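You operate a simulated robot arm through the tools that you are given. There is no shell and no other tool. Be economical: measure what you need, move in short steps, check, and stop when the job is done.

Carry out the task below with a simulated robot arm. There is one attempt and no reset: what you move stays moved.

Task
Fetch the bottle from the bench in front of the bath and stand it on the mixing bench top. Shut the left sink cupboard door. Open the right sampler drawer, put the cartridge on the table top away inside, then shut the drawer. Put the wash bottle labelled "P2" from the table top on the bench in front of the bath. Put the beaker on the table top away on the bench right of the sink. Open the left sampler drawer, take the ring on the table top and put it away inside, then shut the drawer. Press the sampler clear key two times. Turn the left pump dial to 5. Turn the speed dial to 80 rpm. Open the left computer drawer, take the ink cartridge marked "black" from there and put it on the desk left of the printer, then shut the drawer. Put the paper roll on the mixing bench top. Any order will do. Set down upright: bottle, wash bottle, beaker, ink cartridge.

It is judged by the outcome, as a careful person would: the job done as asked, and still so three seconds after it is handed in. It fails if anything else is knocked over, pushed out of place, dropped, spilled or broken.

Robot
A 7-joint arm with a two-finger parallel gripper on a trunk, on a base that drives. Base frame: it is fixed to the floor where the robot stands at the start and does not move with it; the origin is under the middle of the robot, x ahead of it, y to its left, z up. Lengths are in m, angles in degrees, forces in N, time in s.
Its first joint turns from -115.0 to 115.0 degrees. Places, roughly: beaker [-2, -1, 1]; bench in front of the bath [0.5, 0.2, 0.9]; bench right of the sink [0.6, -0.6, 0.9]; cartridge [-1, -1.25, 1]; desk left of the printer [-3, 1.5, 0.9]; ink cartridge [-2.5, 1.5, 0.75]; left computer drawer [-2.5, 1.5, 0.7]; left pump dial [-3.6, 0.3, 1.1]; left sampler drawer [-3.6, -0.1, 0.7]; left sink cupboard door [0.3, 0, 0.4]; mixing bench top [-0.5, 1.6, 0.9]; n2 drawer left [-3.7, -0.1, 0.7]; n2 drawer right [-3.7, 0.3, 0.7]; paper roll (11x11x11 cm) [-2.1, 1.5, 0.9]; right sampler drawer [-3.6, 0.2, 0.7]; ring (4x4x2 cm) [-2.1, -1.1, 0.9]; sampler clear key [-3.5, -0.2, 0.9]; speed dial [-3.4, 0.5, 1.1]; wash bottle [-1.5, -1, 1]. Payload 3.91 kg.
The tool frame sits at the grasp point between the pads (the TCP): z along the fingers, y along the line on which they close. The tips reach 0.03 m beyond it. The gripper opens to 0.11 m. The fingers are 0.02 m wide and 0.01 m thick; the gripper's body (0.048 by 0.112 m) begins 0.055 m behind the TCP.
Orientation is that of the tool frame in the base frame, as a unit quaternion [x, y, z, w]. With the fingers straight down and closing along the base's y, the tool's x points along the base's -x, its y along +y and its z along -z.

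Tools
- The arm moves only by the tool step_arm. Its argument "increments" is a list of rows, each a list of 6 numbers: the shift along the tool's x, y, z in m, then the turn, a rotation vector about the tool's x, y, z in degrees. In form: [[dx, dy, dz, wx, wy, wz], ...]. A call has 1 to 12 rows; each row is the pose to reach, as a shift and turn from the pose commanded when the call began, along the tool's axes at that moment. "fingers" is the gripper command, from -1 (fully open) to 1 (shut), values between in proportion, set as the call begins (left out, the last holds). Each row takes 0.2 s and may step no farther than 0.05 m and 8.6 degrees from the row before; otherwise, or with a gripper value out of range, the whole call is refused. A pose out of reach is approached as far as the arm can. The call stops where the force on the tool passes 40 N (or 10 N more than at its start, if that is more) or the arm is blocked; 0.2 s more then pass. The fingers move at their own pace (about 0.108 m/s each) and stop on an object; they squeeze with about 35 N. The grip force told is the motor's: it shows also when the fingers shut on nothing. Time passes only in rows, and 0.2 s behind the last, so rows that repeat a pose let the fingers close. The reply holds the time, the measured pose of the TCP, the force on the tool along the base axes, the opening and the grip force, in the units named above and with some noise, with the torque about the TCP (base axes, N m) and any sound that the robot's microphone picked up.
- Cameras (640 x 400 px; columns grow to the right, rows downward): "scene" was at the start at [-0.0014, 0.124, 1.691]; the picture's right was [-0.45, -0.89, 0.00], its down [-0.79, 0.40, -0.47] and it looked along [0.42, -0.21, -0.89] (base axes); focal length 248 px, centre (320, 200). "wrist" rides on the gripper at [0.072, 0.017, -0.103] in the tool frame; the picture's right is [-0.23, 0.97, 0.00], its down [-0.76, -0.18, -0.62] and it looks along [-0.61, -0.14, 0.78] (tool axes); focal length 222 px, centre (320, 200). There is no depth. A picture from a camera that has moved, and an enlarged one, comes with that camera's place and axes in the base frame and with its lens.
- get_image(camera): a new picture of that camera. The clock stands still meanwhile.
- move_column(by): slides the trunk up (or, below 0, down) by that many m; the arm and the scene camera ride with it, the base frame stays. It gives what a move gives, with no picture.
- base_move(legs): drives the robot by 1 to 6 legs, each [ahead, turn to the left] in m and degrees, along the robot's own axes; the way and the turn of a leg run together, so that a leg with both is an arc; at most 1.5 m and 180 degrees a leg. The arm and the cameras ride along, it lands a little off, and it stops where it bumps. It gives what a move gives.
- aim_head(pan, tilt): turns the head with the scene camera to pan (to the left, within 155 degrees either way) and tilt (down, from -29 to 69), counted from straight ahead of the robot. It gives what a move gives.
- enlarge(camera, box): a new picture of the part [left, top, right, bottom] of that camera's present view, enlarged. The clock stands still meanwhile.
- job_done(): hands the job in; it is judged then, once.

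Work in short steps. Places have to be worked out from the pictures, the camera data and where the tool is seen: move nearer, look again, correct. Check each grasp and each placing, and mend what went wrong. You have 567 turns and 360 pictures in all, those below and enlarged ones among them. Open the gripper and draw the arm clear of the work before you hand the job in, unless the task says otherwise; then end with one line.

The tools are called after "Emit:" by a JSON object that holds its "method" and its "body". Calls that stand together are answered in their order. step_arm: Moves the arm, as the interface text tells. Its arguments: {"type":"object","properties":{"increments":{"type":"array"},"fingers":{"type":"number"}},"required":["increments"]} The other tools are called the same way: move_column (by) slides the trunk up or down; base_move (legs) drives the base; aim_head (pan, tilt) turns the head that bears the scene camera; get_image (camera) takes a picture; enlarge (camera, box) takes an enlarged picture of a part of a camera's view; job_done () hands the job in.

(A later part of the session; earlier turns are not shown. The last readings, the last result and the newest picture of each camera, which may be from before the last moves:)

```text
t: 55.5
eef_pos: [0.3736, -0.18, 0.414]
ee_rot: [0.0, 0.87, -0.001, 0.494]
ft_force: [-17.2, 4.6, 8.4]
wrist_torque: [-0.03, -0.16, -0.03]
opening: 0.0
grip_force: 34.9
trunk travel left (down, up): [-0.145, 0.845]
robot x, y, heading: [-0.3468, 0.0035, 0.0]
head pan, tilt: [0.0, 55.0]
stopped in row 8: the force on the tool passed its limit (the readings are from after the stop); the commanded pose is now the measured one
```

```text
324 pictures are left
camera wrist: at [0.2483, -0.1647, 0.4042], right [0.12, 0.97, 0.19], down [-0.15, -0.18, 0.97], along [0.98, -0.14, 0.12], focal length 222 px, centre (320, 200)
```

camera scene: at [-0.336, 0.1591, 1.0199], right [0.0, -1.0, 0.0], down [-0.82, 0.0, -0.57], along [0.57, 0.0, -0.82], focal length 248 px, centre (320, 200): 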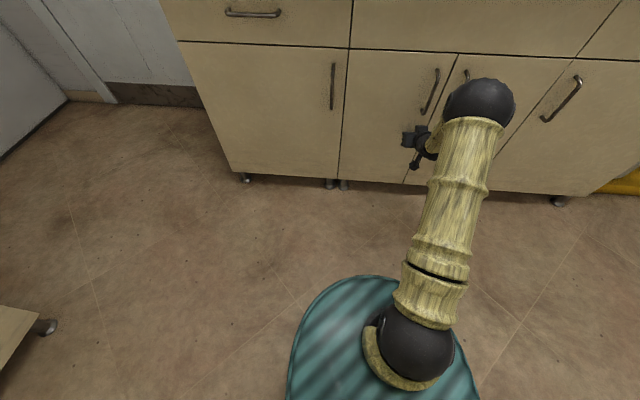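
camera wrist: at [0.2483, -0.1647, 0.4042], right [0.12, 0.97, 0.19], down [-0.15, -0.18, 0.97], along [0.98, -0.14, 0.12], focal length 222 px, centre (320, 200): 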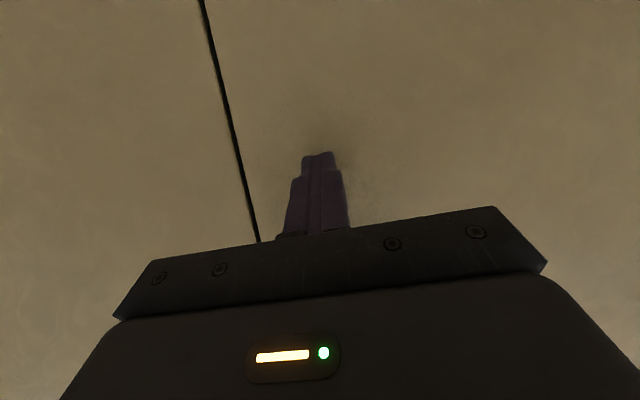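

The door is shut flush. Retreat, raise the trunk, and turn the tool back down.

Emit:
{"method": "step_arm", "body": {"increments": [[0.02, 0.02, -0.035, 0, 0, 0], [0.04, 0.05, -0.07, 0, 0, 0], [0.06, 0.09, -0.104, 0, 0, 0], [0.075, 0.13, -0.13, 0, 0, 0], [0.085, 0.17, -0.147, 0, 0, 0]]}}

Emit:
{"method": "move_column", "body": {"by": 0.4}}

Emit:
{"method": "move_column", "body": {"by": 0.28}}

Emit:
{"method": "step_arm", "body": {"increments": [[0, 0, 0, 0, 8.5, 0], [0, 0, 0, 0, 17, 0], [0, 0, 0, 0, 25.5, 0], [0, 0, 0, 0, 34, 0], [0, 0, 0, 0, 42.5, 0], [0, 0, 0, 0, 51, 0], [0, 0, 0, 0, 59.5, 0]], "fingers": -1}}

Emit:
{"method": "aim_head", "body": {"pan": -115, "tilt": 35}}

Emit:
{"method": "get_image", "body": {"camera": "scene"}}

```text
refused: row 2 steps farther than a row can; nothing moved
```

```text
t: 56.7
eef_pos: [0.3717, -0.18, 0.4898]
ee_rot: [0.002, 0.874, 0.0, 0.485]
ft_force: [-8.6, 2.5, -2.5]
wrist_torque: [0.0, -0.1, -0.09]
opening: 0.0001
grip_force: 34.6
trunk travel left (down, up): [-0.228, 0.762]
robot x, y, heading: [-0.3508, 0.0033, -0.3]
head pan, tilt: [0.0, 55.0]
stopped: the force on the tool passed its limit (the readings are from after the stop); the commanded pose is now the measured one
```

```text
t: 57.4
eef_pos: [0.3662, -0.1806, 0.4955]
ee_rot: [0.004, 0.88, 0.001, 0.475]
ft_force: [-7.6, 1.5, -2.1]
wrist_torque: [0.0, -0.07, -0.1]
opening: 0.0
grip_force: 35.0
trunk travel left (down, up): [-0.244, 0.746]
robot x, y, heading: [-0.3479, 0.0058, -0.2]
head pan, tilt: [0.0, 55.0]
stopped: the force on the tool passed its limit (the readings are from after the stop); the commanded pose is now the measured one
```

```text
t: 58.0
eef_pos: [0.3629, -0.1804, 0.4959]
ee_rot: [0.005, 0.947, -0.002, 0.32]
ft_force: [-30.1, 4.9, 12.2]
wrist_torque: [-0.58, -2.16, -0.3]
opening: 0.1095
grip_force: 0.1
trunk travel left (down, up): [-0.244, 0.746]
robot x, y, heading: [-0.3507, 0.0093, -0.2]
head pan, tilt: [0.0, 55.0]
stopped in row 3: the force on the tool passed its limit (the readings are from after the stop); the commanded pose is now the measured one
```

```text
t: 60.0
eef_pos: [0.3639, -0.181, 0.4952]
ee_rot: [0.004, 0.947, 0.001, 0.321]
ft_force: [-39.6, 2.2, 12.8]
wrist_torque: [-0.3, -2.89, -0.45]
opening: 0.11
grip_force: 0.1
trunk travel left (down, up): [-0.244, 0.746]
robot x, y, heading: [-0.3484, 0.0066, 0.0]
head pan, tilt: [-115.0, 35.0]
```

```text
323 pictures are left
camera scene: at [-0.4479, 0.0799, 1.1469], right [-0.9, 0.43, 0.0], down [0.25, 0.52, -0.82], along [-0.35, -0.74, -0.57], focal length 248 px, centre (320, 200)
```

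scene: 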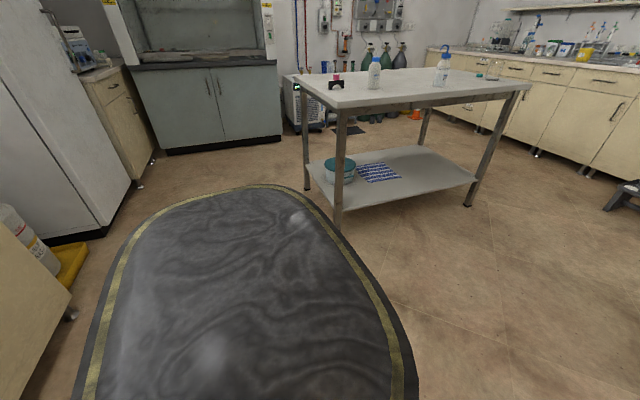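

The retreat row was refused, so the later moves pressed on the door. Look before moving.

Emit:
{"method": "get_image", "body": {"camera": "wrist"}}

Emit:
{"method": "aim_head", "body": {"pan": 0, "tilt": 50}}

Emit:
{"method": "get_image", "body": {"camera": "scene"}}

```text
322 pictures are left
camera wrist: at [0.2425, -0.1641, 0.5329], right [0.19, 0.97, 0.14], down [0.22, -0.18, 0.96], along [0.96, -0.15, -0.25], focal length 222 px, centre (320, 200)
```

wrist: 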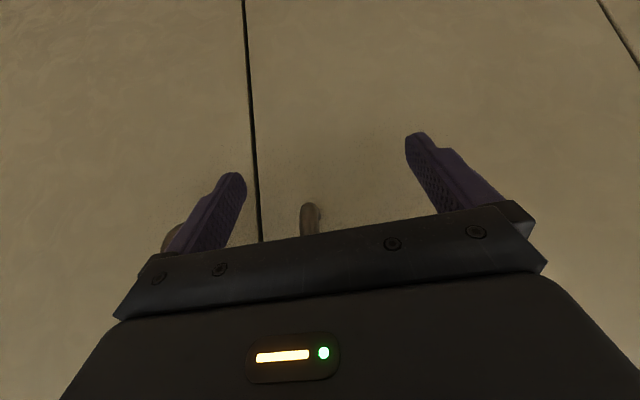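

```text
t: 61.9
eef_pos: [0.3627, -0.1795, 0.4953]
ee_rot: [0.005, 0.947, 0.0, 0.321]
ft_force: [-40.1, 0.6, 7.8]
wrist_torque: [-0.11, -3.05, -0.45]
opening: 0.1102
grip_force: 0.0
trunk travel left (down, up): [-0.244, 0.746]
robot x, y, heading: [-0.3496, 0.01, -0.3]
head pan, tilt: [0.0, 50.0]
```

```text
321 pictures are left
camera scene: at [-0.3331, 0.1589, 1.1255], right [-0.01, -1.0, 0.0], down [-0.76, 0.0, -0.65], along [0.65, 0.0, -0.76], focal length 248 px, centre (320, 200)
```

scene: 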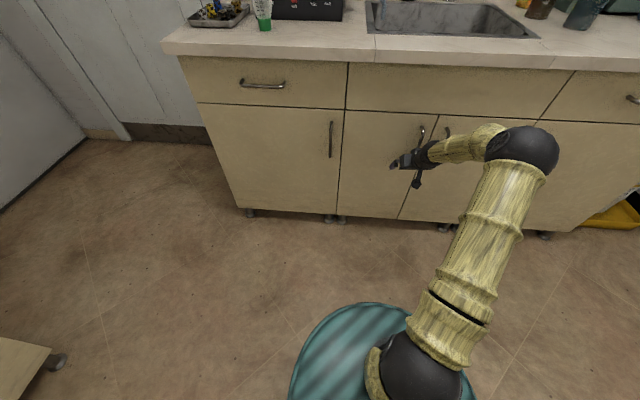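

Door still shut; fingers straddle the handle. Pull straight back.

Emit:
{"method": "step_arm", "body": {"increments": [[0.024, 0, -0.018, 0, 0, 0], [0.056, 0, -0.043, 0, 0, 0], [0.087, 0, -0.067, 0, 0, 0], [0.119, 0, -0.091, 0, 0, 0], [0.143, 0.01, -0.11, 0, 0, 0]]}}

Emit:
{"method": "get_image", "body": {"camera": "scene"}}

```text
t: 63.1
eef_pos: [0.1844, -0.1697, 0.4932]
ee_rot: [0.004, 0.947, 0.0, 0.32]
ft_force: [-0.2, 0.2, 0.4]
wrist_torque: [0.02, 0.0, 0.02]
opening: 0.1096
grip_force: 0.1
trunk travel left (down, up): [-0.244, 0.746]
robot x, y, heading: [-0.3488, 0.0033, -0.3]
head pan, tilt: [0.0, 50.0]
```

```text
320 pictures are left
camera scene: at [-0.3298, 0.1586, 1.1255], right [-0.01, -1.0, 0.0], down [-0.77, 0.0, -0.64], along [0.64, 0.0, -0.77], focal length 248 px, centre (320, 200)
```

scene: 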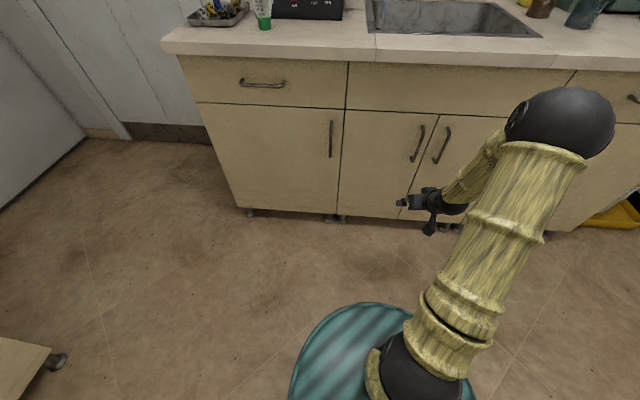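

Door remains shut. Back the base off a bit, raise the trunk and level the tool downward.

Emit:
{"method": "base_move", "body": {"legs": [[-0.2, 0]]}}

Emit:
{"method": "move_column", "body": {"by": 0.4}}

Emit:
{"method": "move_column", "body": {"by": 0.18}}

Emit:
{"method": "step_arm", "body": {"increments": [[0, 0.02, 0, 0, 8, 0], [0, 0.04, 0, 0, 16, 0], [0, 0.06, 0, 0, 24, 0], [0, 0.08, 0, 0, 32, 0], [0, 0.1, 0, 0, 37.5, 0]]}}

Emit:
{"method": "aim_head", "body": {"pan": -100, "tilt": 40}}

Emit:
{"method": "get_image", "body": {"camera": "scene"}}

```text
t: 64.7
eef_pos: [-0.0164, -0.1668, 0.4929]
ee_rot: [0.002, 0.948, 0.001, 0.32]
ft_force: [0.0, 0.6, -0.2]
wrist_torque: [0.02, 0.03, -0.02]
opening: 0.1099
grip_force: 0.0
trunk travel left (down, up): [-0.244, 0.746]
robot x, y, heading: [-0.5491, 0.0034, -0.4]
head pan, tilt: [0.0, 50.0]
```

```text
t: 68.6
eef_pos: [-0.0166, -0.1669, 0.8927]
ee_rot: [0.003, 0.948, 0.0, 0.32]
ft_force: [-0.2, -0.3, 0.6]
wrist_torque: [0.0, -0.02, -0.02]
opening: 0.1099
grip_force: 0.0
trunk travel left (down, up): [-0.644, 0.346]
robot x, y, heading: [-0.548, 0.0043, 0.0]
head pan, tilt: [0.0, 50.0]
```

```text
t: 70.6
eef_pos: [-0.0167, -0.1674, 1.0731]
ee_rot: [0.002, 0.947, 0.001, 0.32]
ft_force: [-0.5, -0.4, 1.5]
wrist_torque: [0.02, -0.02, -0.04]
opening: 0.1101
grip_force: 0.1
trunk travel left (down, up): [-0.824, 0.166]
robot x, y, heading: [-0.5497, 0.0077, -0.1]
head pan, tilt: [0.0, 50.0]
```

```text
t: 71.8
eef_pos: [-0.0153, -0.0661, 1.0717]
ee_rot: [0.003, 1.0, 0.002, -0.003]
ft_force: [0.3, -0.2, -0.7]
wrist_torque: [-0.01, -0.01, -0.01]
opening: 0.11
grip_force: 0.0
trunk travel left (down, up): [-0.824, 0.166]
robot x, y, heading: [-0.5511, 0.007, -0.4]
head pan, tilt: [0.0, 50.0]
```

```text
t: 73.5
eef_pos: [-0.0162, -0.0652, 1.0724]
ee_rot: [0.003, 1.0, 0.001, -0.001]
ft_force: [0.3, 0.3, 0.3]
wrist_torque: [-0.01, -0.03, 0.02]
opening: 0.1099
grip_force: 0.2
trunk travel left (down, up): [-0.824, 0.166]
robot x, y, heading: [-0.5517, 0.005, -0.1]
head pan, tilt: [-100.0, 40.0]
```

```text
319 pictures are left
camera scene: at [-0.623, 0.076, 1.7197], right [-0.98, 0.18, 0.0], down [0.11, 0.63, -0.77], along [-0.13, -0.75, -0.64], focal length 248 px, centre (320, 200)
```

scene: 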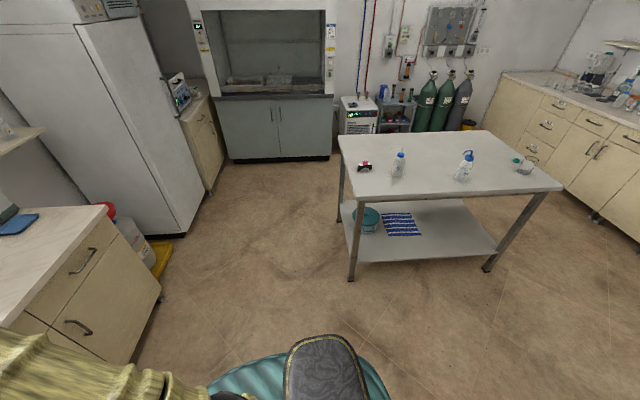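

Table seen with its items. Enlarge to read labels.

Emit:
{"method": "enlarge", "body": {"camera": "scene", "box": [330, 120, 570, 210]}}

Emit:
{"method": "enlarge", "body": {"camera": "scene", "box": [375, 135, 485, 195]}}

```text
2.67 times, centred on (450, 165) of scene
camera zoom: at [-0.623, 0.076, 1.7197], right [-0.98, 0.18, 0.0], down [0.11, 0.63, -0.77], along [-0.13, -0.75, -0.64], focal length 660 px, centre (-27, 293)
```

zoom: 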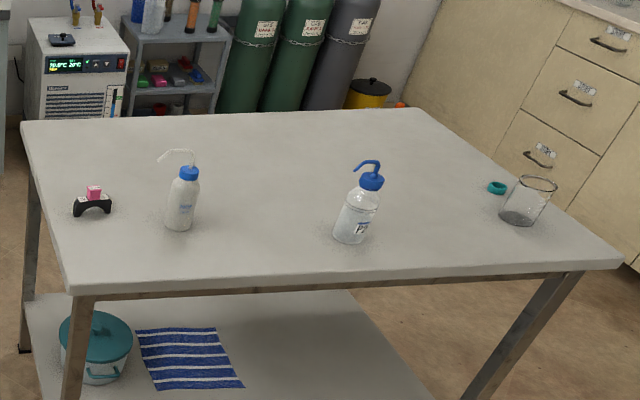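

```text
5.82 times, centred on (430, 165) of scene
camera zoom: at [-0.623, 0.076, 1.7197], right [-0.98, 0.18, 0.0], down [0.11, 0.63, -0.77], along [-0.13, -0.75, -0.64], focal length 1440 px, centre (-320, 404)
```

zoom: 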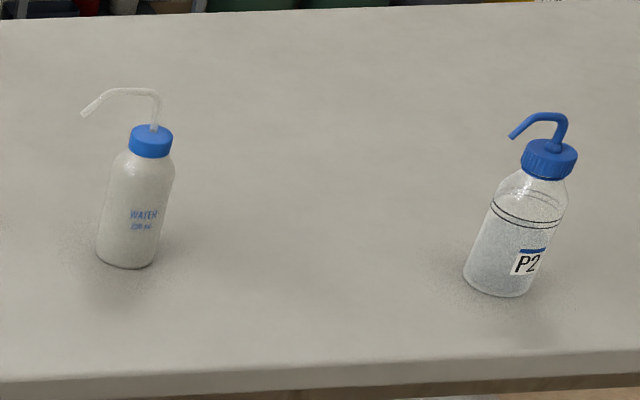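

P2 is the bottle with the blue spout, about (-1.6, -0.93). Drive to about (-1.55, -0.1) facing the table.

Emit:
{"method": "base_move", "body": {"legs": [[0, -172], [1.0, 0], [0, 82]]}}

Emit:
{"method": "aim_head", "body": {"pan": 0, "tilt": 40}}

Emit:
{"method": "get_image", "body": {"camera": "scene"}}

```text
t: 89.3
eef_pos: [-1.6076, -0.6691, 1.0722]
ee_rot: [0.705, 0.709, 0.003, 0.0]
ft_force: [-0.5, 1.0, 0.2]
wrist_torque: [-0.03, 0.0, -0.02]
opening: 0.1103
grip_force: 0.0
trunk travel left (down, up): [-0.824, 0.166]
robot x, y, heading: [-1.539, -0.1352, -89.3]
head pan, tilt: [-100.0, 40.0]
```

```text
t: 91.0
eef_pos: [-1.6093, -0.6694, 1.0735]
ee_rot: [0.705, 0.709, 0.004, -0.001]
ft_force: [-1.1, 0.4, 0.2]
wrist_torque: [-0.01, 0.03, 0.02]
opening: 0.1102
grip_force: 0.1
trunk travel left (down, up): [-0.824, 0.166]
robot x, y, heading: [-1.5411, -0.1364, -89.4]
head pan, tilt: [0.0, 40.0]
```

```text
316 pictures are left
camera scene: at [-1.3873, -0.158, 1.7197], right [-1.0, -0.01, 0.0], down [-0.01, 0.64, -0.77], along [0.01, -0.77, -0.64], focal length 248 px, centre (320, 200)
```

scene: 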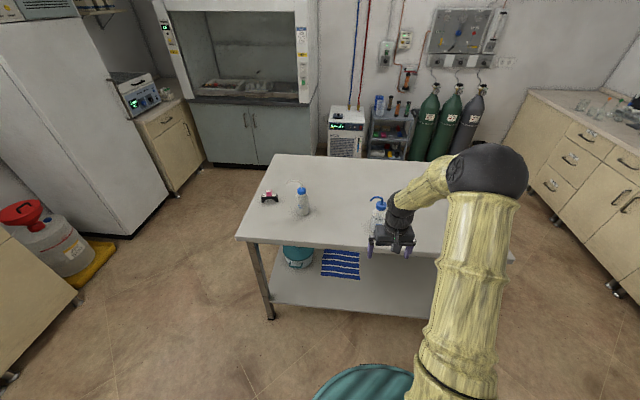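

Tilt the tool 60° forward and lower to z≈0.96 in front of the table edge, then inspect.

Emit:
{"method": "step_arm", "body": {"increments": [[0, 0, 0, 0, -8.5, 0], [0, 0, 0, 0, -17, 0], [0, 0, 0, 0, -25.5, 0], [0, 0, 0, 0, -34, 0], [0, 0, 0, 0, -42.5, 0], [0, 0, 0, 0, -51, 0], [0, 0, 0, 0, -59.5, 0]]}}

Emit:
{"method": "step_arm", "body": {"increments": [[0.032, 0, 0.018, 0, 0, 0], [0.064, 0, 0.037, 0, 0, 0], [0.095, 0, 0.055, 0, 0, 0]]}}

Emit:
{"method": "get_image", "body": {"camera": "wrist"}}

Emit:
{"method": "get_image", "body": {"camera": "scene"}}

```text
t: 92.6
eef_pos: [-1.6084, -0.6703, 1.0719]
ee_rot: [0.614, 0.615, -0.349, 0.352]
ft_force: [0.2, 0.2, 0.4]
wrist_torque: [-0.03, 0.0, -0.03]
opening: 0.1101
grip_force: 0.1
trunk travel left (down, up): [-0.824, 0.166]
robot x, y, heading: [-1.5448, -0.1343, -89.5]
head pan, tilt: [0.0, 40.0]
```

```text
t: 93.4
eef_pos: [-1.6098, -0.6688, 0.9625]
ee_rot: [0.613, 0.617, -0.347, 0.352]
ft_force: [-0.8, -0.7, 0.0]
wrist_torque: [0.02, 0.0, 0.0]
opening: 0.1099
grip_force: 0.0
trunk travel left (down, up): [-0.824, 0.166]
robot x, y, heading: [-1.5418, -0.1355, -89.5]
head pan, tilt: [0.0, 40.0]
```

```text
315 pictures are left
camera wrist: at [-1.593, -0.5448, 0.9524], right [0.97, -0.11, 0.2], down [-0.18, 0.15, 0.97], along [-0.14, -0.98, 0.12], focal length 222 px, centre (320, 200)
```

wrist: 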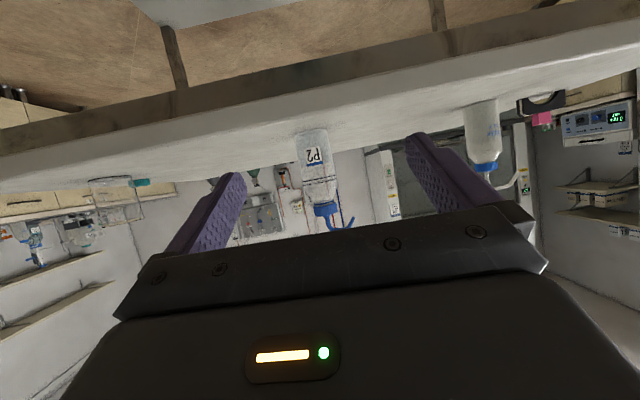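

```text
314 pictures are left
camera scene: at [-1.3875, -0.1592, 1.7197], right [-1.0, -0.01, 0.0], down [-0.01, 0.64, -0.77], along [0.01, -0.77, -0.64], focal length 248 px, centre (320, 200)
```

scene: 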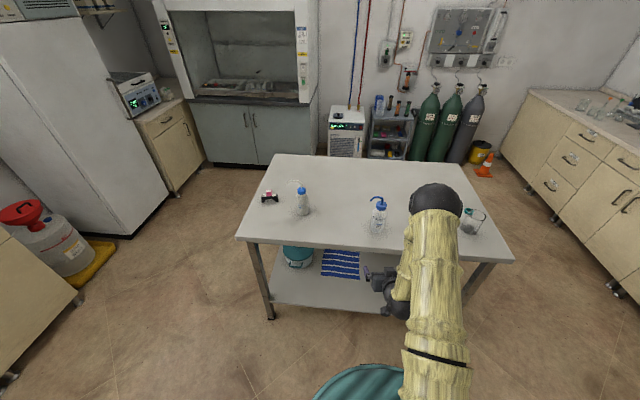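

P2 at about (-1.633, -0.925), table top z≈0.888. Approach part way, then check alignment.

Emit:
{"method": "step_arm", "body": {"increments": [[-0.01, -0.012, 0.04, 0, 0, 0], [-0.027, -0.023, 0.075, 0, 0, 0], [-0.044, -0.023, 0.11, 0, 0, 0], [-0.06, -0.023, 0.138, 0, 0, 0]]}}

Emit:
{"method": "get_image", "body": {"camera": "wrist"}}

Emit:
{"method": "enlarge", "body": {"camera": "scene", "box": [320, 160, 480, 280]}}

```text
t: 94.4
eef_pos: [-1.6304, -0.8184, 0.9445]
ee_rot: [0.615, 0.615, -0.348, 0.351]
ft_force: [0.3, -0.1, 0.9]
wrist_torque: [0.0, 0.02, 0.01]
opening: 0.11
grip_force: 0.1
trunk travel left (down, up): [-0.824, 0.166]
robot x, y, heading: [-1.5416, -0.1358, -89.4]
head pan, tilt: [0.0, 40.0]
```

```text
313 pictures are left
camera wrist: at [-1.6142, -0.6938, 0.9343], right [0.97, -0.11, 0.2], down [-0.18, 0.15, 0.97], along [-0.14, -0.98, 0.12], focal length 222 px, centre (320, 200)
```

wrist: 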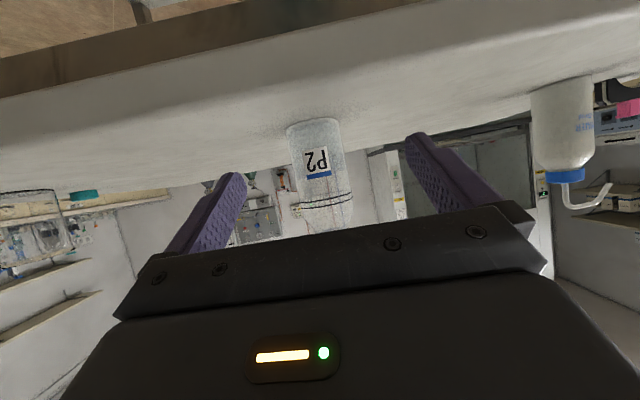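

```text
3.33 times, centred on (400, 220) of scene
camera zoom: at [-1.3873, -0.1583, 1.7197], right [-1.0, -0.01, 0.0], down [-0.01, 0.64, -0.77], along [0.01, -0.77, -0.64], focal length 825 px, centre (53, 133)
```

zoom: 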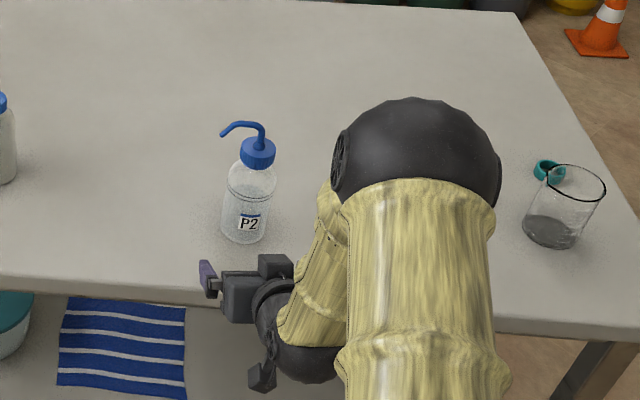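

Slight lateral correction (-1 cm x) and forward 0.115, then grip.

Emit:
{"method": "step_arm", "body": {"increments": [[-0.01, -0.01, 0.017, 0, 0, 0], [-0.03, -0.01, 0.052, 0, 0, 0], [-0.045, -0.01, 0.078, 0, 0, 0], [-0.0575, -0.01, 0.0996, 0, 0, 0]]}}

Emit:
{"method": "get_image", "body": {"camera": "wrist"}}

Emit:
{"method": "enlarge", "body": {"camera": "scene", "box": [320, 160, 480, 280]}}

```text
t: 95.4
eef_pos: [-1.6394, -0.9331, 0.9428]
ee_rot: [0.613, 0.617, -0.347, 0.351]
ft_force: [0.4, 0.2, 0.6]
wrist_torque: [-0.02, -0.02, 0.0]
opening: 0.1099
grip_force: 0.0
trunk travel left (down, up): [-0.824, 0.166]
robot x, y, heading: [-1.5449, -0.1354, -89.5]
head pan, tilt: [0.0, 40.0]
```

```text
311 pictures are left
camera wrist: at [-1.6229, -0.8078, 0.9329], right [0.97, -0.11, 0.2], down [-0.18, 0.14, 0.97], along [-0.14, -0.98, 0.12], focal length 222 px, centre (320, 200)
```

wrist: 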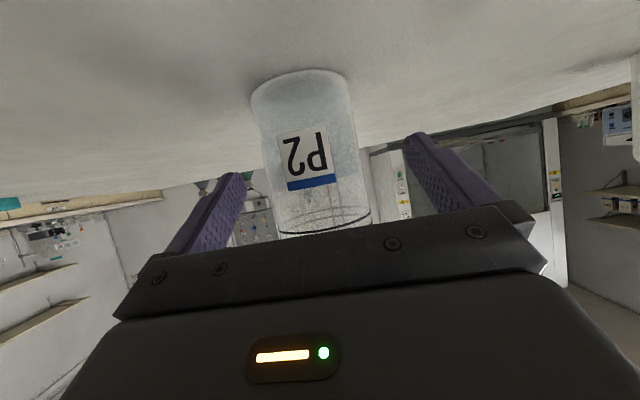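

```text
3.33 times, centred on (400, 220) of scene
camera zoom: at [-1.3872, -0.1586, 1.7196], right [-1.0, -0.01, 0.0], down [-0.01, 0.64, -0.77], along [0.01, -0.77, -0.64], focal length 825 px, centre (53, 133)
```

zoom: 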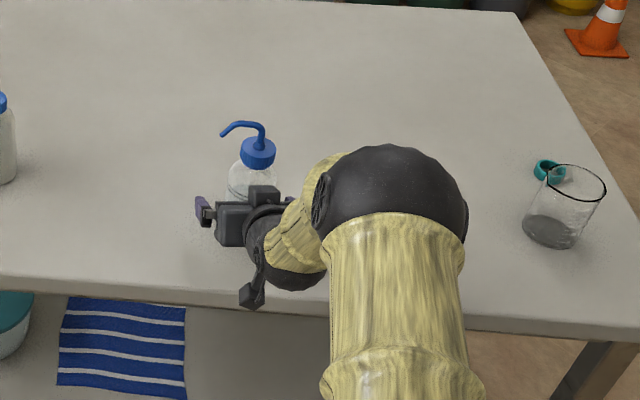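

Width change suggests bottle axis ~2 cm further. Move 1.8 cm and close.

Emit:
{"method": "step_arm", "body": {"increments": [[-0.009, -0.002, 0.0156, 0, 0, 0]]}}

Emit:
{"method": "step_arm", "body": {"increments": [[0, 0, 0, 0, 0, 0], [0, 0, 0, 0, 0, 0], [0, 0, 0, 0, 0, 0]], "fingers": 1}}

Emit:
{"method": "get_image", "body": {"camera": "wrist"}}

```text
t: 95.8
eef_pos: [-1.6411, -0.9498, 0.9411]
ee_rot: [0.613, 0.616, -0.347, 0.352]
ft_force: [0.1, -0.3, 0.8]
wrist_torque: [0.0, 0.0, -0.01]
opening: 0.1099
grip_force: 0.1
trunk travel left (down, up): [-0.824, 0.166]
robot x, y, heading: [-1.5413, -0.1301, -89.7]
head pan, tilt: [0.0, 40.0]
```

```text
t: 96.6
eef_pos: [-1.6405, -0.9507, 0.9431]
ee_rot: [0.613, 0.615, -0.348, 0.353]
ft_force: [-1.4, -1.4, -0.2]
wrist_torque: [-0.05, 0.12, 0.02]
opening: 0.0608
grip_force: 35.0
trunk travel left (down, up): [-0.824, 0.166]
robot x, y, heading: [-1.5394, -0.1316, -89.6]
head pan, tilt: [0.0, 40.0]
```

```text
309 pictures are left
camera wrist: at [-1.6249, -0.8257, 0.9327], right [0.97, -0.11, 0.2], down [-0.18, 0.15, 0.97], along [-0.14, -0.98, 0.12], focal length 222 px, centre (320, 200)
```

wrist: 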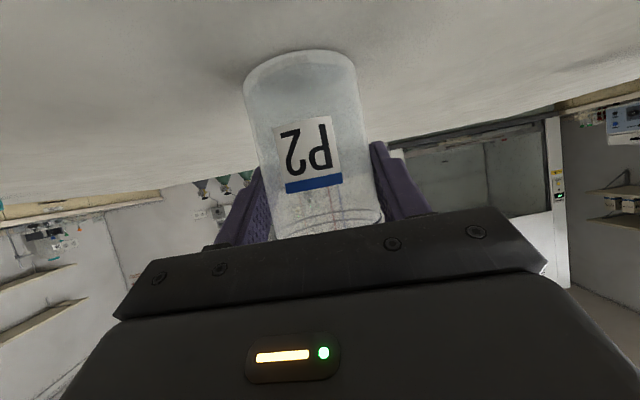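

Gripped P2 (0.061 m). Lift 12 cm and retract over the edge.

Emit:
{"method": "step_arm", "body": {"increments": [[-0.035, 0, -0.02, 0, 0, 0], [-0.07, 0, -0.04, 0, 0, 0], [-0.104, 0, -0.06, 0, 0, 0], [-0.08, 0, -0.102, 0, 0, 0], [-0.055, 0, -0.145, 0, 0, 0], [-0.03, 0, -0.188, 0, 0, 0]]}}

Emit:
{"method": "get_image", "body": {"camera": "scene"}}

```text
t: 98.0
eef_pos: [-1.6423, -0.8051, 1.0642]
ee_rot: [0.613, 0.615, -0.348, 0.353]
ft_force: [0.0, 0.3, -2.4]
wrist_torque: [0.02, -0.01, -0.01]
opening: 0.0608
grip_force: 34.8
trunk travel left (down, up): [-0.824, 0.166]
robot x, y, heading: [-1.5382, -0.1351, -89.6]
head pan, tilt: [0.0, 40.0]
```

```text
308 pictures are left
camera scene: at [-1.3873, -0.1569, 1.7197], right [-1.0, -0.01, 0.0], down [-0.01, 0.64, -0.77], along [0.01, -0.77, -0.64], focal length 248 px, centre (320, 200)
```

scene: 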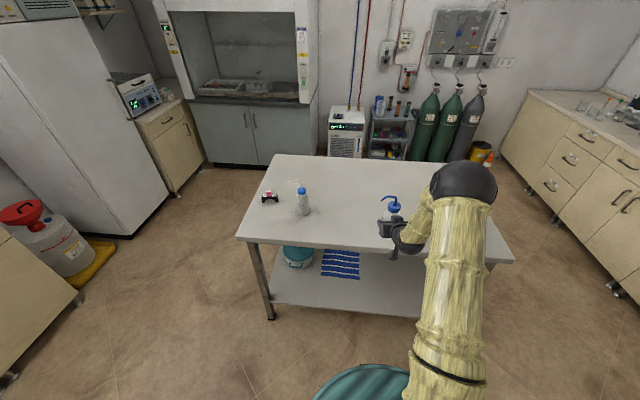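

Drive to the sink bench: turn left, travel to about (-0.15, 0.2), face the bench.

Emit:
{"method": "base_move", "body": {"legs": [[0, 103.1], [1.4, 0], [0, -13.5]]}}

Emit:
{"method": "aim_head", "body": {"pan": 0, "tilt": 50}}

Emit:
{"method": "get_image", "body": {"camera": "scene"}}

Emit:
{"method": "get_image", "body": {"camera": "wrist"}}

```text
t: 110.2
eef_pos: [0.4845, 0.1141, 1.0654]
ee_rot: [-0.005, 0.869, 0.005, 0.495]
ft_force: [0.0, 0.3, -2.9]
wrist_torque: [0.03, 0.03, 0.04]
opening: 0.061
grip_force: 35.3
trunk travel left (down, up): [-0.824, 0.166]
robot x, y, heading: [-0.1836, 0.2122, 1.1]
head pan, tilt: [0.0, 40.0]
```

```text
t: 110.9
eef_pos: [0.4842, 0.117, 1.065]
ee_rot: [-0.007, 0.869, 0.006, 0.495]
ft_force: [-0.2, -0.3, -1.9]
wrist_torque: [-0.01, 0.02, 0.0]
opening: 0.0607
grip_force: 35.3
trunk travel left (down, up): [-0.824, 0.166]
robot x, y, heading: [-0.1886, 0.2067, 0.9]
head pan, tilt: [0.0, 50.0]
```

```text
307 pictures are left
camera scene: at [-0.1722, 0.3624, 1.7055], right [0.02, -1.0, 0.0], down [-0.77, -0.01, -0.64], along [0.64, 0.01, -0.77], focal length 248 px, centre (320, 200)
```

scene: 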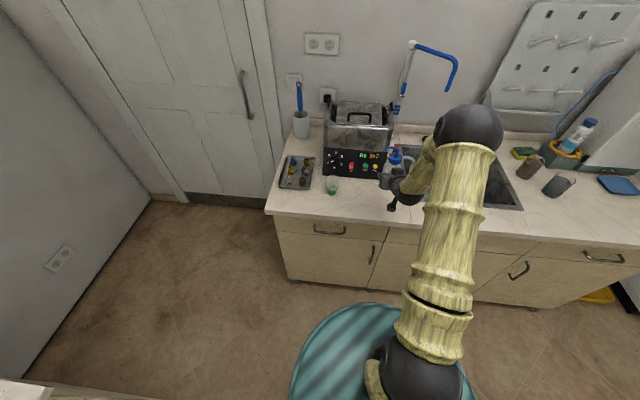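

```text
306 pictures are left
camera wrist: at [0.3585, 0.1297, 1.0546], right [0.1, 0.97, 0.2], down [-0.14, -0.18, 0.97], along [0.98, -0.13, 0.12], focal length 222 px, centre (320, 200)
```

wrist: 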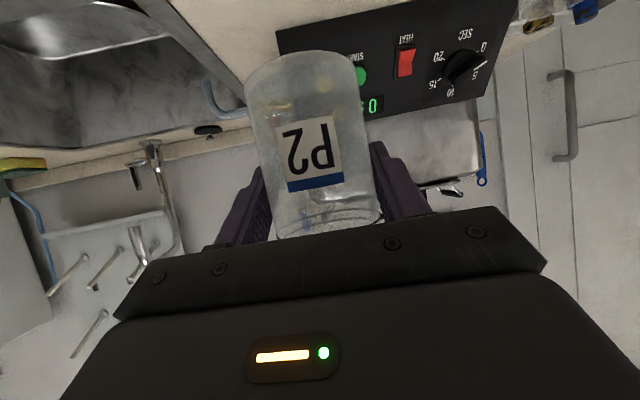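

Shift to (0.505, 0.17) and lower to just above the bench.

Emit:
{"method": "step_arm", "body": {"increments": [[-0.01, 0.027, 0.017, 0, 0, 0], [-0.01, 0.053, 0.017, 0, 0, 0], [0.024, 0.053, 0.037, 0, 0, 0], [0.055, 0.053, 0.055, 0, 0, 0], [0.081, 0.053, 0.0695, 0, 0, 0]]}}

Emit:
{"method": "enlarge", "body": {"camera": "scene", "box": [280, 120, 440, 230]}}

Emit:
{"method": "get_image", "body": {"camera": "wrist"}}

```text
t: 112.1
eef_pos: [0.5055, 0.1703, 0.9596]
ee_rot: [-0.006, 0.869, 0.005, 0.494]
ft_force: [0.3, 0.6, -1.8]
wrist_torque: [-0.03, 0.0, 0.0]
opening: 0.0608
grip_force: 34.6
trunk travel left (down, up): [-0.824, 0.166]
robot x, y, heading: [-0.1885, 0.2073, 1.3]
head pan, tilt: [0.0, 50.0]
```

```text
3.64 times, centred on (360, 175) of scene
camera zoom: at [-0.1711, 0.3623, 1.7055], right [0.02, -1.0, 0.0], down [-0.77, -0.01, -0.64], along [0.64, 0.01, -0.77], focal length 900 px, centre (174, 291)
```

zoom: 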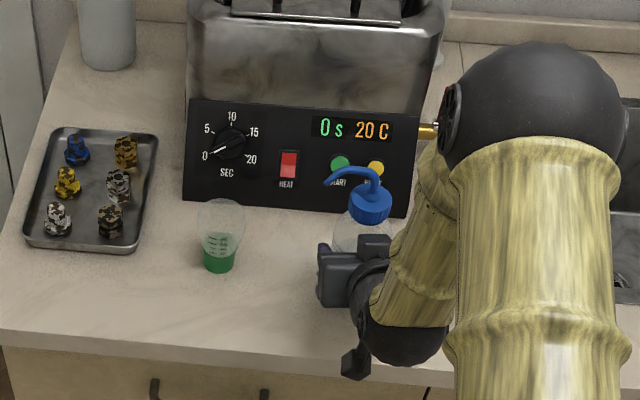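

```text
304 pictures are left
camera wrist: at [0.3785, 0.1834, 0.9492], right [0.1, 0.98, 0.2], down [-0.14, -0.18, 0.97], along [0.98, -0.12, 0.12], focal length 222 px, centre (320, 200)
```

wrist: 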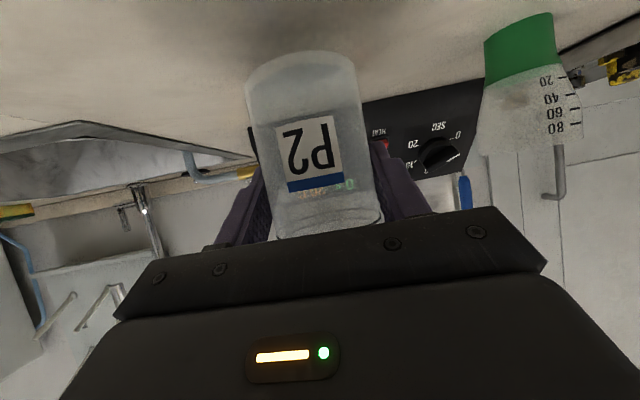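

Clear of the cup. Lower in small rows until contact.

Emit:
{"method": "step_arm", "body": {"increments": [[0.0043, 0, 0.0025, 0, 0, 0], [0.0087, 0, 0.005, 0, 0, 0], [0.012, 0, 0.007, 0, 0, 0], [0.0147, 0, 0.0085, 0, 0, 0], [0.0173, 0, 0.01, 0, 0, 0], [0.02, 0, 0.0115, 0, 0, 0], [0.0225, 0, 0.013, 0, 0, 0]]}}

Emit:
{"method": "get_image", "body": {"camera": "wrist"}}

```text
t: 113.7
eef_pos: [0.5023, 0.1701, 0.9389]
ee_rot: [-0.007, 0.866, 0.006, 0.499]
ft_force: [4.2, -0.7, 26.6]
wrist_torque: [-0.49, -0.3, 0.23]
opening: 0.0614
grip_force: 35.0
trunk travel left (down, up): [-0.824, 0.166]
robot x, y, heading: [-0.19, 0.2085, 0.9]
head pan, tilt: [0.0, 50.0]
```

```text
303 pictures are left
camera wrist: at [0.3764, 0.1838, 0.9275], right [0.1, 0.98, 0.2], down [-0.15, -0.18, 0.97], along [0.98, -0.12, 0.13], focal length 222 px, centre (320, 200)
```

wrist: 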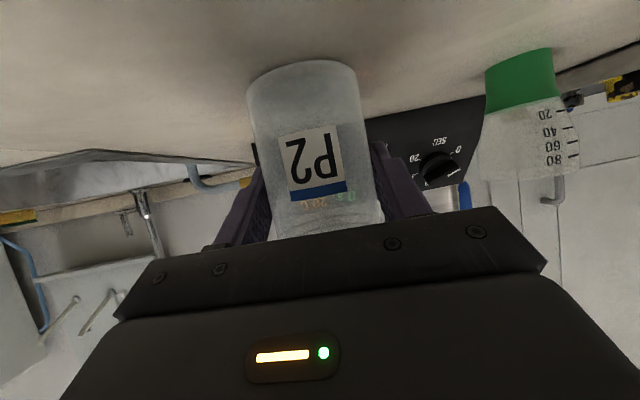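

Touching with ~26 N. Ease up a little, open, and back away.

Emit:
{"method": "step_arm", "body": {"increments": [[-0.0035, 0, -0.002, 0, 0, 0]]}}

Emit:
{"method": "step_arm", "body": {"increments": [[0, 0, 0, 0, 0, 0], [0, 0, 0, 0, 0, 0], [0, 0, 0, 0, 0, 0]], "fingers": -1}}

Emit:
{"method": "step_arm", "body": {"increments": [[0.01, 0, -0.017, 0, 0, 0], [0.03, 0, -0.052, 0, 0, 0], [0.05, 0, -0.087, 0, 0, 0], [0.065, 0, -0.113, 0, 0, 0], [0.04, 0, -0.14, 0, 0, 0], [0.005, 0, -0.16, 0, 0, 0]]}}

Emit:
{"method": "get_image", "body": {"camera": "wrist"}}

Emit:
{"method": "get_image", "body": {"camera": "scene"}}

```text
t: 114.1
eef_pos: [0.4999, 0.1702, 0.9382]
ee_rot: [-0.007, 0.869, 0.006, 0.494]
ft_force: [5.2, 0.3, 15.7]
wrist_torque: [-0.29, -0.7, 0.1]
opening: 0.0606
grip_force: 34.9
trunk travel left (down, up): [-0.824, 0.166]
robot x, y, heading: [-0.1904, 0.2103, 1.3]
head pan, tilt: [0.0, 50.0]
```

```text
t: 114.9
eef_pos: [0.5008, 0.1701, 0.9375]
ee_rot: [-0.008, 0.869, 0.007, 0.494]
ft_force: [0.6, -0.2, 0.8]
wrist_torque: [0.02, 0.02, -0.01]
opening: 0.1099
grip_force: 0.0
trunk travel left (down, up): [-0.824, 0.166]
robot x, y, heading: [-0.1859, 0.2112, 1.1]
head pan, tilt: [0.0, 50.0]
```

```text
t: 116.3
eef_pos: [0.3612, 0.1666, 1.0164]
ee_rot: [-0.007, 0.869, 0.006, 0.495]
ft_force: [0.0, 0.6, -0.3]
wrist_torque: [0.01, -0.01, -0.02]
opening: 0.11
grip_force: 0.0
trunk travel left (down, up): [-0.824, 0.166]
robot x, y, heading: [-0.1869, 0.207, 1.3]
head pan, tilt: [0.0, 50.0]
```

```text
302 pictures are left
camera wrist: at [0.2349, 0.1814, 1.0064], right [0.1, 0.97, 0.2], down [-0.14, -0.18, 0.97], along [0.98, -0.13, 0.12], focal length 222 px, centre (320, 200)
```

wrist: 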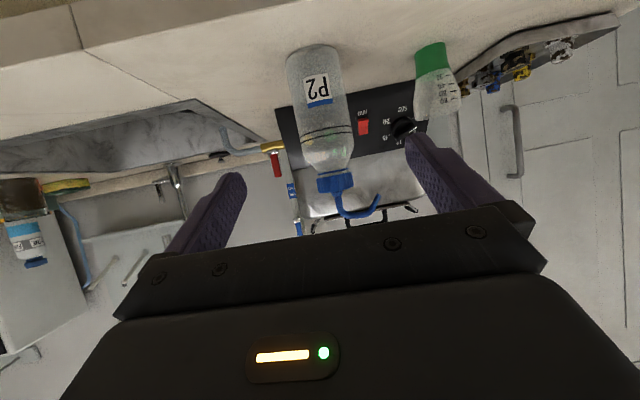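

```text
301 pictures are left
camera scene: at [-0.1737, 0.3627, 1.7054], right [0.02, -1.0, 0.0], down [-0.77, -0.01, -0.64], along [0.64, 0.01, -0.77], focal length 248 px, centre (320, 200)
```

scene: 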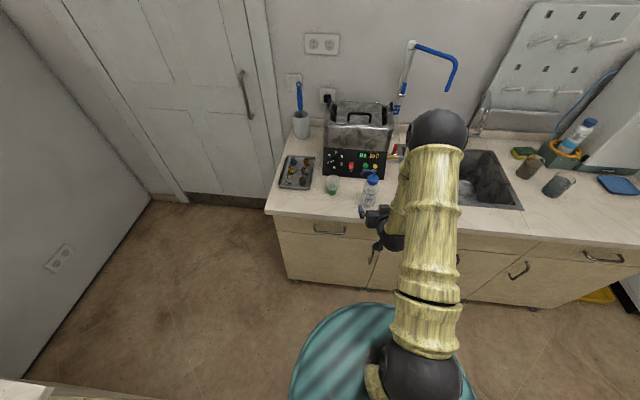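

P2 stands. Back off, raise and point the tool down again, then drive to the beaker side of the table.

Emit:
{"method": "base_move", "body": {"legs": [[-0.15, 0]]}}

Emit:
{"method": "step_arm", "body": {"increments": [[-0.012, 0, -0.007, 0, 8.5, 0], [-0.024, 0, -0.014, 0, 17, 0], [-0.036, 0, -0.021, 0, 25.5, 0], [-0.048, 0, -0.028, 0, 34, 0], [-0.06, 0, -0.035, 0, 42.5, 0], [-0.072, 0, -0.042, 0, 51, 0], [-0.08, 0, -0.046, 0, 59.5, 0]]}}

Emit:
{"method": "base_move", "body": {"legs": [[0, -164.1], [1.0, 0], [0.72, 0], [0, 73]]}}

Emit:
{"method": "get_image", "body": {"camera": "scene"}}

Emit:
{"method": "get_image", "body": {"camera": "wrist"}}

```text
t: 117.7
eef_pos: [0.2108, 0.1662, 1.0162]
ee_rot: [-0.007, 0.869, 0.005, 0.495]
ft_force: [0.5, 0.6, -0.6]
wrist_torque: [-0.02, 0.01, -0.02]
opening: 0.1099
grip_force: 0.1
trunk travel left (down, up): [-0.824, 0.166]
robot x, y, heading: [-0.3384, 0.2065, 1.0]
head pan, tilt: [0.0, 50.0]
```

```text
t: 119.2
eef_pos: [0.214, 0.1649, 1.1076]
ee_rot: [-0.009, 1.0, 0.002, -0.003]
ft_force: [0.1, -0.1, 0.1]
wrist_torque: [0.02, 0.01, 0.0]
opening: 0.1101
grip_force: 0.1
trunk travel left (down, up): [-0.824, 0.166]
robot x, y, heading: [-0.3406, 0.2051, 0.9]
head pan, tilt: [0.0, 50.0]
```

```text
t: 137.7
eef_pos: [-2.005, -0.8839, 1.1082]
ee_rot: [0.703, 0.712, 0.003, 0.0]
ft_force: [-0.7, -0.8, -0.9]
wrist_torque: [0.0, 0.0, 0.0]
opening: 0.1101
grip_force: 0.0
trunk travel left (down, up): [-0.824, 0.166]
robot x, y, heading: [-1.9564, -0.3348, -89.1]
head pan, tilt: [0.0, 50.0]
```

```text
300 pictures are left
camera scene: at [-1.8068, -0.3472, 1.7055], right [-1.0, -0.01, 0.0], down [-0.01, 0.77, -0.64], along [0.01, -0.64, -0.77], focal length 248 px, centre (320, 200)
```

scene: 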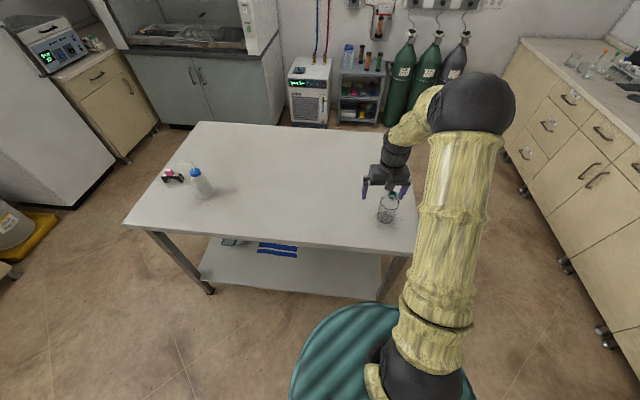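

```text
299 pictures are left
camera wrist: at [-1.99, -0.8127, 1.2111], right [0.98, -0.21, 0.0], down [-0.17, -0.77, 0.62], along [-0.13, -0.61, -0.78], focal length 222 px, centre (320, 200)
```

wrist: 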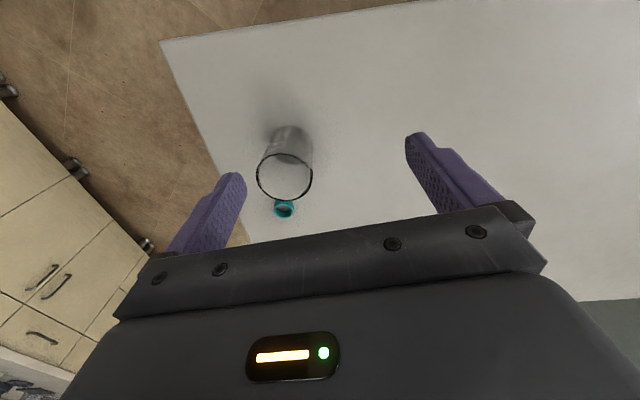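

Beaker at about (-2.063, -0.945), rim z≈0.988. Move above it with tips just above the rim, and check.

Emit:
{"method": "step_arm", "body": {"increments": [[-0.03, -0.03, 0, 0, 0, 0], [-0.061, -0.058, 0.02, 0, 0, 0], [-0.061, -0.058, 0.06, 0, 0, 0]]}}

Emit:
{"method": "get_image", "body": {"camera": "wrist"}}

Emit:
{"method": "enlarge", "body": {"camera": "scene", "box": [320, 150, 460, 250]}}

```text
t: 138.5
eef_pos: [-2.062, -0.9447, 1.0478]
ee_rot: [0.702, 0.712, 0.003, 0.001]
ft_force: [0.2, -0.2, -0.8]
wrist_torque: [-0.02, 0.0, 0.0]
opening: 0.1099
grip_force: 0.0
trunk travel left (down, up): [-0.824, 0.166]
robot x, y, heading: [-1.9606, -0.3282, -89.2]
head pan, tilt: [0.0, 50.0]
```

```text
298 pictures are left
camera wrist: at [-2.0466, -0.874, 1.1512], right [0.98, -0.21, 0.0], down [-0.17, -0.77, 0.62], along [-0.13, -0.61, -0.78], focal length 222 px, centre (320, 200)
```

wrist: 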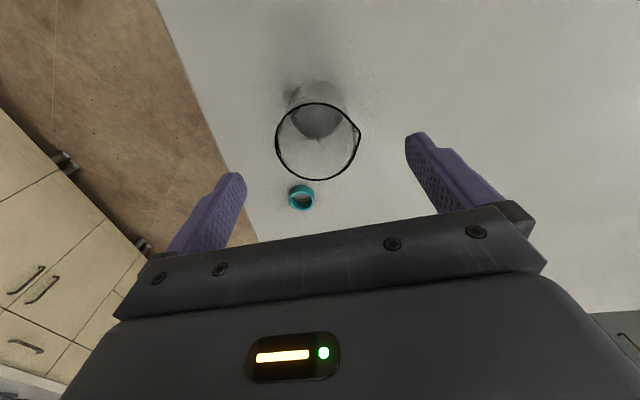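

```text
4.00 times, centred on (390, 200) of scene
camera zoom: at [-1.8067, -0.348, 1.7055], right [-1.0, -0.01, 0.0], down [-0.01, 0.77, -0.64], along [0.01, -0.64, -0.77], focal length 990 px, centre (40, 200)
```

zoom: 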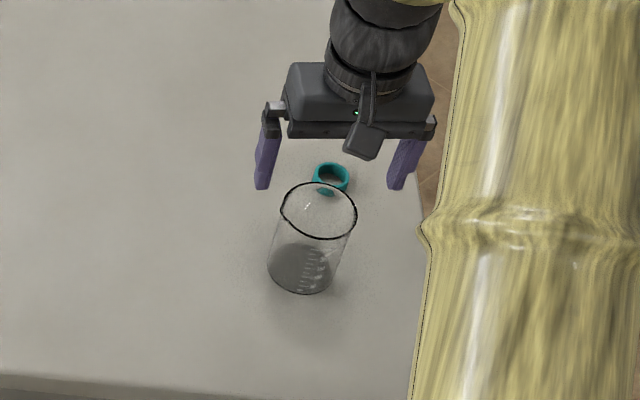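

Perfectly centred (rim and base match the predicted rows). Descend to z 0.95 and close.

Emit:
{"method": "step_arm", "body": {"increments": [[0, 0, 0.03, 0, 0, 0], [0, 0, 0.065, 0, 0, 0], [0, 0, 0.1, 0, 0, 0]]}}

Emit:
{"method": "step_arm", "body": {"increments": [[0, 0, 0, 0, 0, 0], [0, 0, 0, 0, 0, 0], [0, 0, 0, 0, 0, 0]], "fingers": 1}}

Emit:
{"method": "step_arm", "body": {"increments": [[0, 0, -0.03, 0, 0, 0], [0, 0, -0.07, 0, 0, 0], [0, 0, -0.11, 0, 0, 0], [0, 0, -0.14, 0, 0, 0]]}}

Emit:
{"method": "get_image", "body": {"camera": "wrist"}}

Emit:
{"method": "enlarge", "body": {"camera": "scene", "box": [120, 100, 460, 250]}}

```text
t: 139.3
eef_pos: [-2.0636, -0.9459, 0.9453]
ee_rot: [0.703, 0.712, 0.003, -0.001]
ft_force: [0.5, -0.1, 0.0]
wrist_torque: [0.01, -0.02, -0.02]
opening: 0.11
grip_force: 0.2
trunk travel left (down, up): [-0.824, 0.166]
robot x, y, heading: [-1.9599, -0.3352, -89.3]
head pan, tilt: [0.0, 50.0]
```

```text
t: 140.1
eef_pos: [-2.0632, -0.944, 0.9479]
ee_rot: [0.703, 0.711, 0.002, 0.001]
ft_force: [-1.1, -0.4, 2.4]
wrist_torque: [-0.03, -0.05, -0.01]
opening: 0.0739
grip_force: 34.4
trunk travel left (down, up): [-0.824, 0.166]
robot x, y, heading: [-1.9612, -0.3314, -89.3]
head pan, tilt: [0.0, 50.0]
```

```text
t: 141.1
eef_pos: [-2.0632, -0.9448, 1.0863]
ee_rot: [0.702, 0.712, 0.003, 0.0]
ft_force: [0.3, -0.3, -0.1]
wrist_torque: [-0.01, -0.04, -0.01]
opening: 0.0737
grip_force: 35.2
trunk travel left (down, up): [-0.824, 0.166]
robot x, y, heading: [-1.9629, -0.3317, -89.2]
head pan, tilt: [0.0, 50.0]
```

```text
296 pictures are left
camera wrist: at [-2.0477, -0.8735, 1.1906], right [0.98, -0.21, 0.0], down [-0.17, -0.77, 0.62], along [-0.13, -0.61, -0.79], focal length 222 px, centre (320, 200)
```

wrist: 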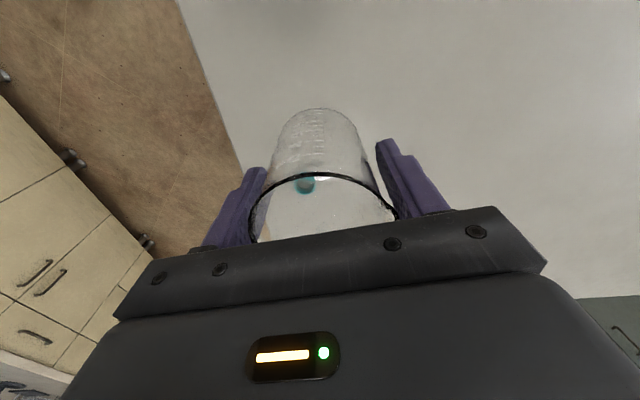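

```text
1.88 times, centred on (290, 175) of scene
camera zoom: at [-1.8069, -0.3469, 1.7054], right [-1.0, -0.01, 0.0], down [-0.01, 0.77, -0.64], along [0.01, -0.64, -0.77], focal length 466 px, centre (376, 247)
```

zoom: 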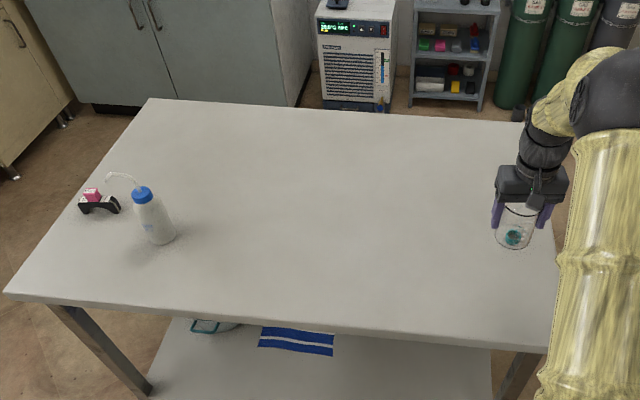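

Beaker held. Drive to the bench right of the sink in stages.

Emit:
{"method": "base_move", "body": {"legs": [[0, 94.7], [1.37, 0], [0, -50.5], [0.45, 0], [0, 45]]}}

Emit:
{"method": "aim_head", "body": {"pan": -5, "tilt": 45}}

Emit:
{"method": "get_image", "body": {"camera": "scene"}}

```text
t: 158.6
eef_pos: [0.3216, -0.6503, 1.0874]
ee_rot: [0.007, 1.0, 0.002, -0.002]
ft_force: [-0.7, 0.3, 0.3]
wrist_torque: [0.0, 0.01, 0.05]
opening: 0.0726
grip_force: 35.9
trunk travel left (down, up): [-0.824, 0.166]
robot x, y, heading: [-0.2878, -0.5296, -0.6]
head pan, tilt: [0.0, 50.0]
```

```text
t: 159.3
eef_pos: [0.3204, -0.6505, 1.088]
ee_rot: [0.008, 1.0, 0.002, -0.001]
ft_force: [0.2, -0.3, -0.5]
wrist_torque: [0.0, 0.01, 0.0]
opening: 0.0726
grip_force: 35.1
trunk travel left (down, up): [-0.824, 0.166]
robot x, y, heading: [-0.2896, -0.5299, -0.6]
head pan, tilt: [-5.0, 45.0]
```

```text
294 pictures are left
camera scene: at [-0.2644, -0.3856, 1.7124], right [-0.1, -0.99, 0.0], down [-0.7, 0.07, -0.71], along [0.7, -0.07, -0.71], focal length 248 px, centre (320, 200)
```

scene: 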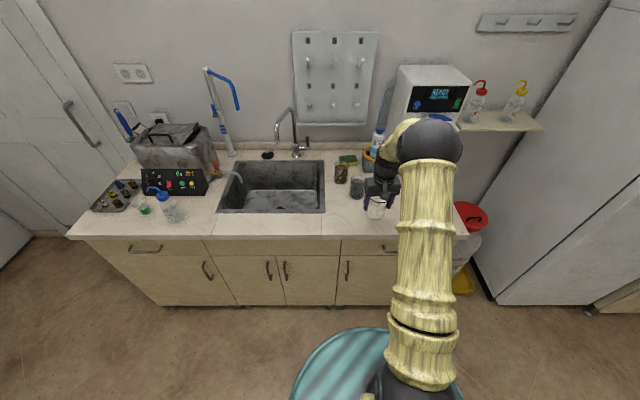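

The bench runs rotated ~5°. Choose spot about (0.44, -0.78). Move there and view.

Emit:
{"method": "step_arm", "body": {"increments": [[-0.03, -0.035, 0, 0, 0, 0], [-0.06, -0.07, 0, 0, 0, 0], [-0.09, -0.105, 0, 0, 0, 0], [-0.12, -0.13, 0, 0, 0, 0]]}}

Emit:
{"method": "get_image", "body": {"camera": "wrist"}}

Emit:
{"method": "enlarge", "body": {"camera": "scene", "box": [310, 110, 510, 260]}}

```text
t: 160.3
eef_pos: [0.4295, -0.7745, 1.0856]
ee_rot: [0.008, 1.0, 0.003, -0.004]
ft_force: [0.9, 0.1, -0.1]
wrist_torque: [0.0, 0.04, 0.0]
opening: 0.0726
grip_force: 35.2
out of reach, approached as far as the arm can: row 4
trunk travel left (down, up): [-0.824, 0.166]
robot x, y, heading: [-0.2917, -0.5304, -0.9]
head pan, tilt: [-5.0, 45.0]
```

```text
293 pictures are left
camera wrist: at [0.3573, -0.7584, 1.1886], right [0.24, 0.97, 0.0], down [0.76, -0.19, 0.62], along [0.6, -0.15, -0.79], focal length 222 px, centre (320, 200)
```

wrist: 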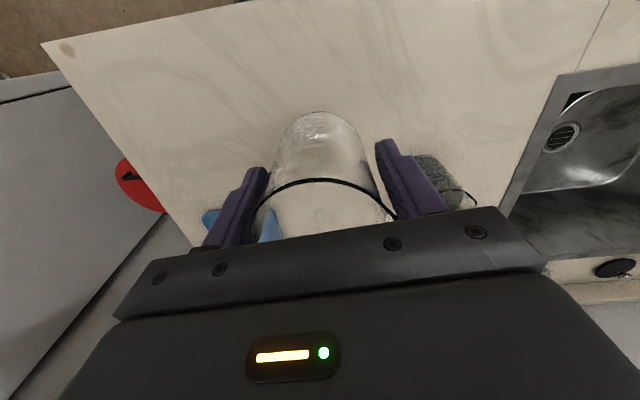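

```text
2.67 times, centred on (410, 185) of scene
camera zoom: at [-0.2632, -0.3857, 1.7128], right [-0.1, -0.99, 0.0], down [-0.7, 0.07, -0.71], along [0.7, -0.07, -0.71], focal length 660 px, centre (80, 240)
```

zoom: 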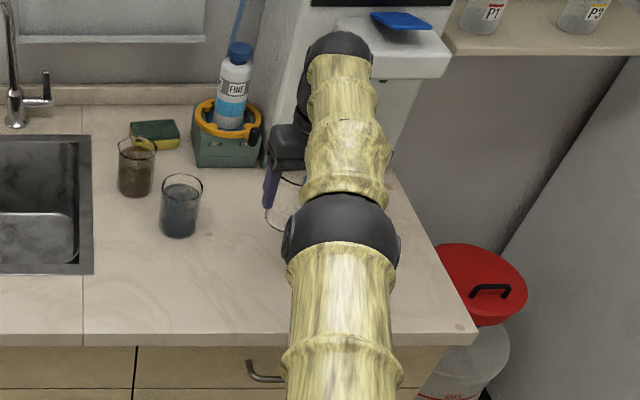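

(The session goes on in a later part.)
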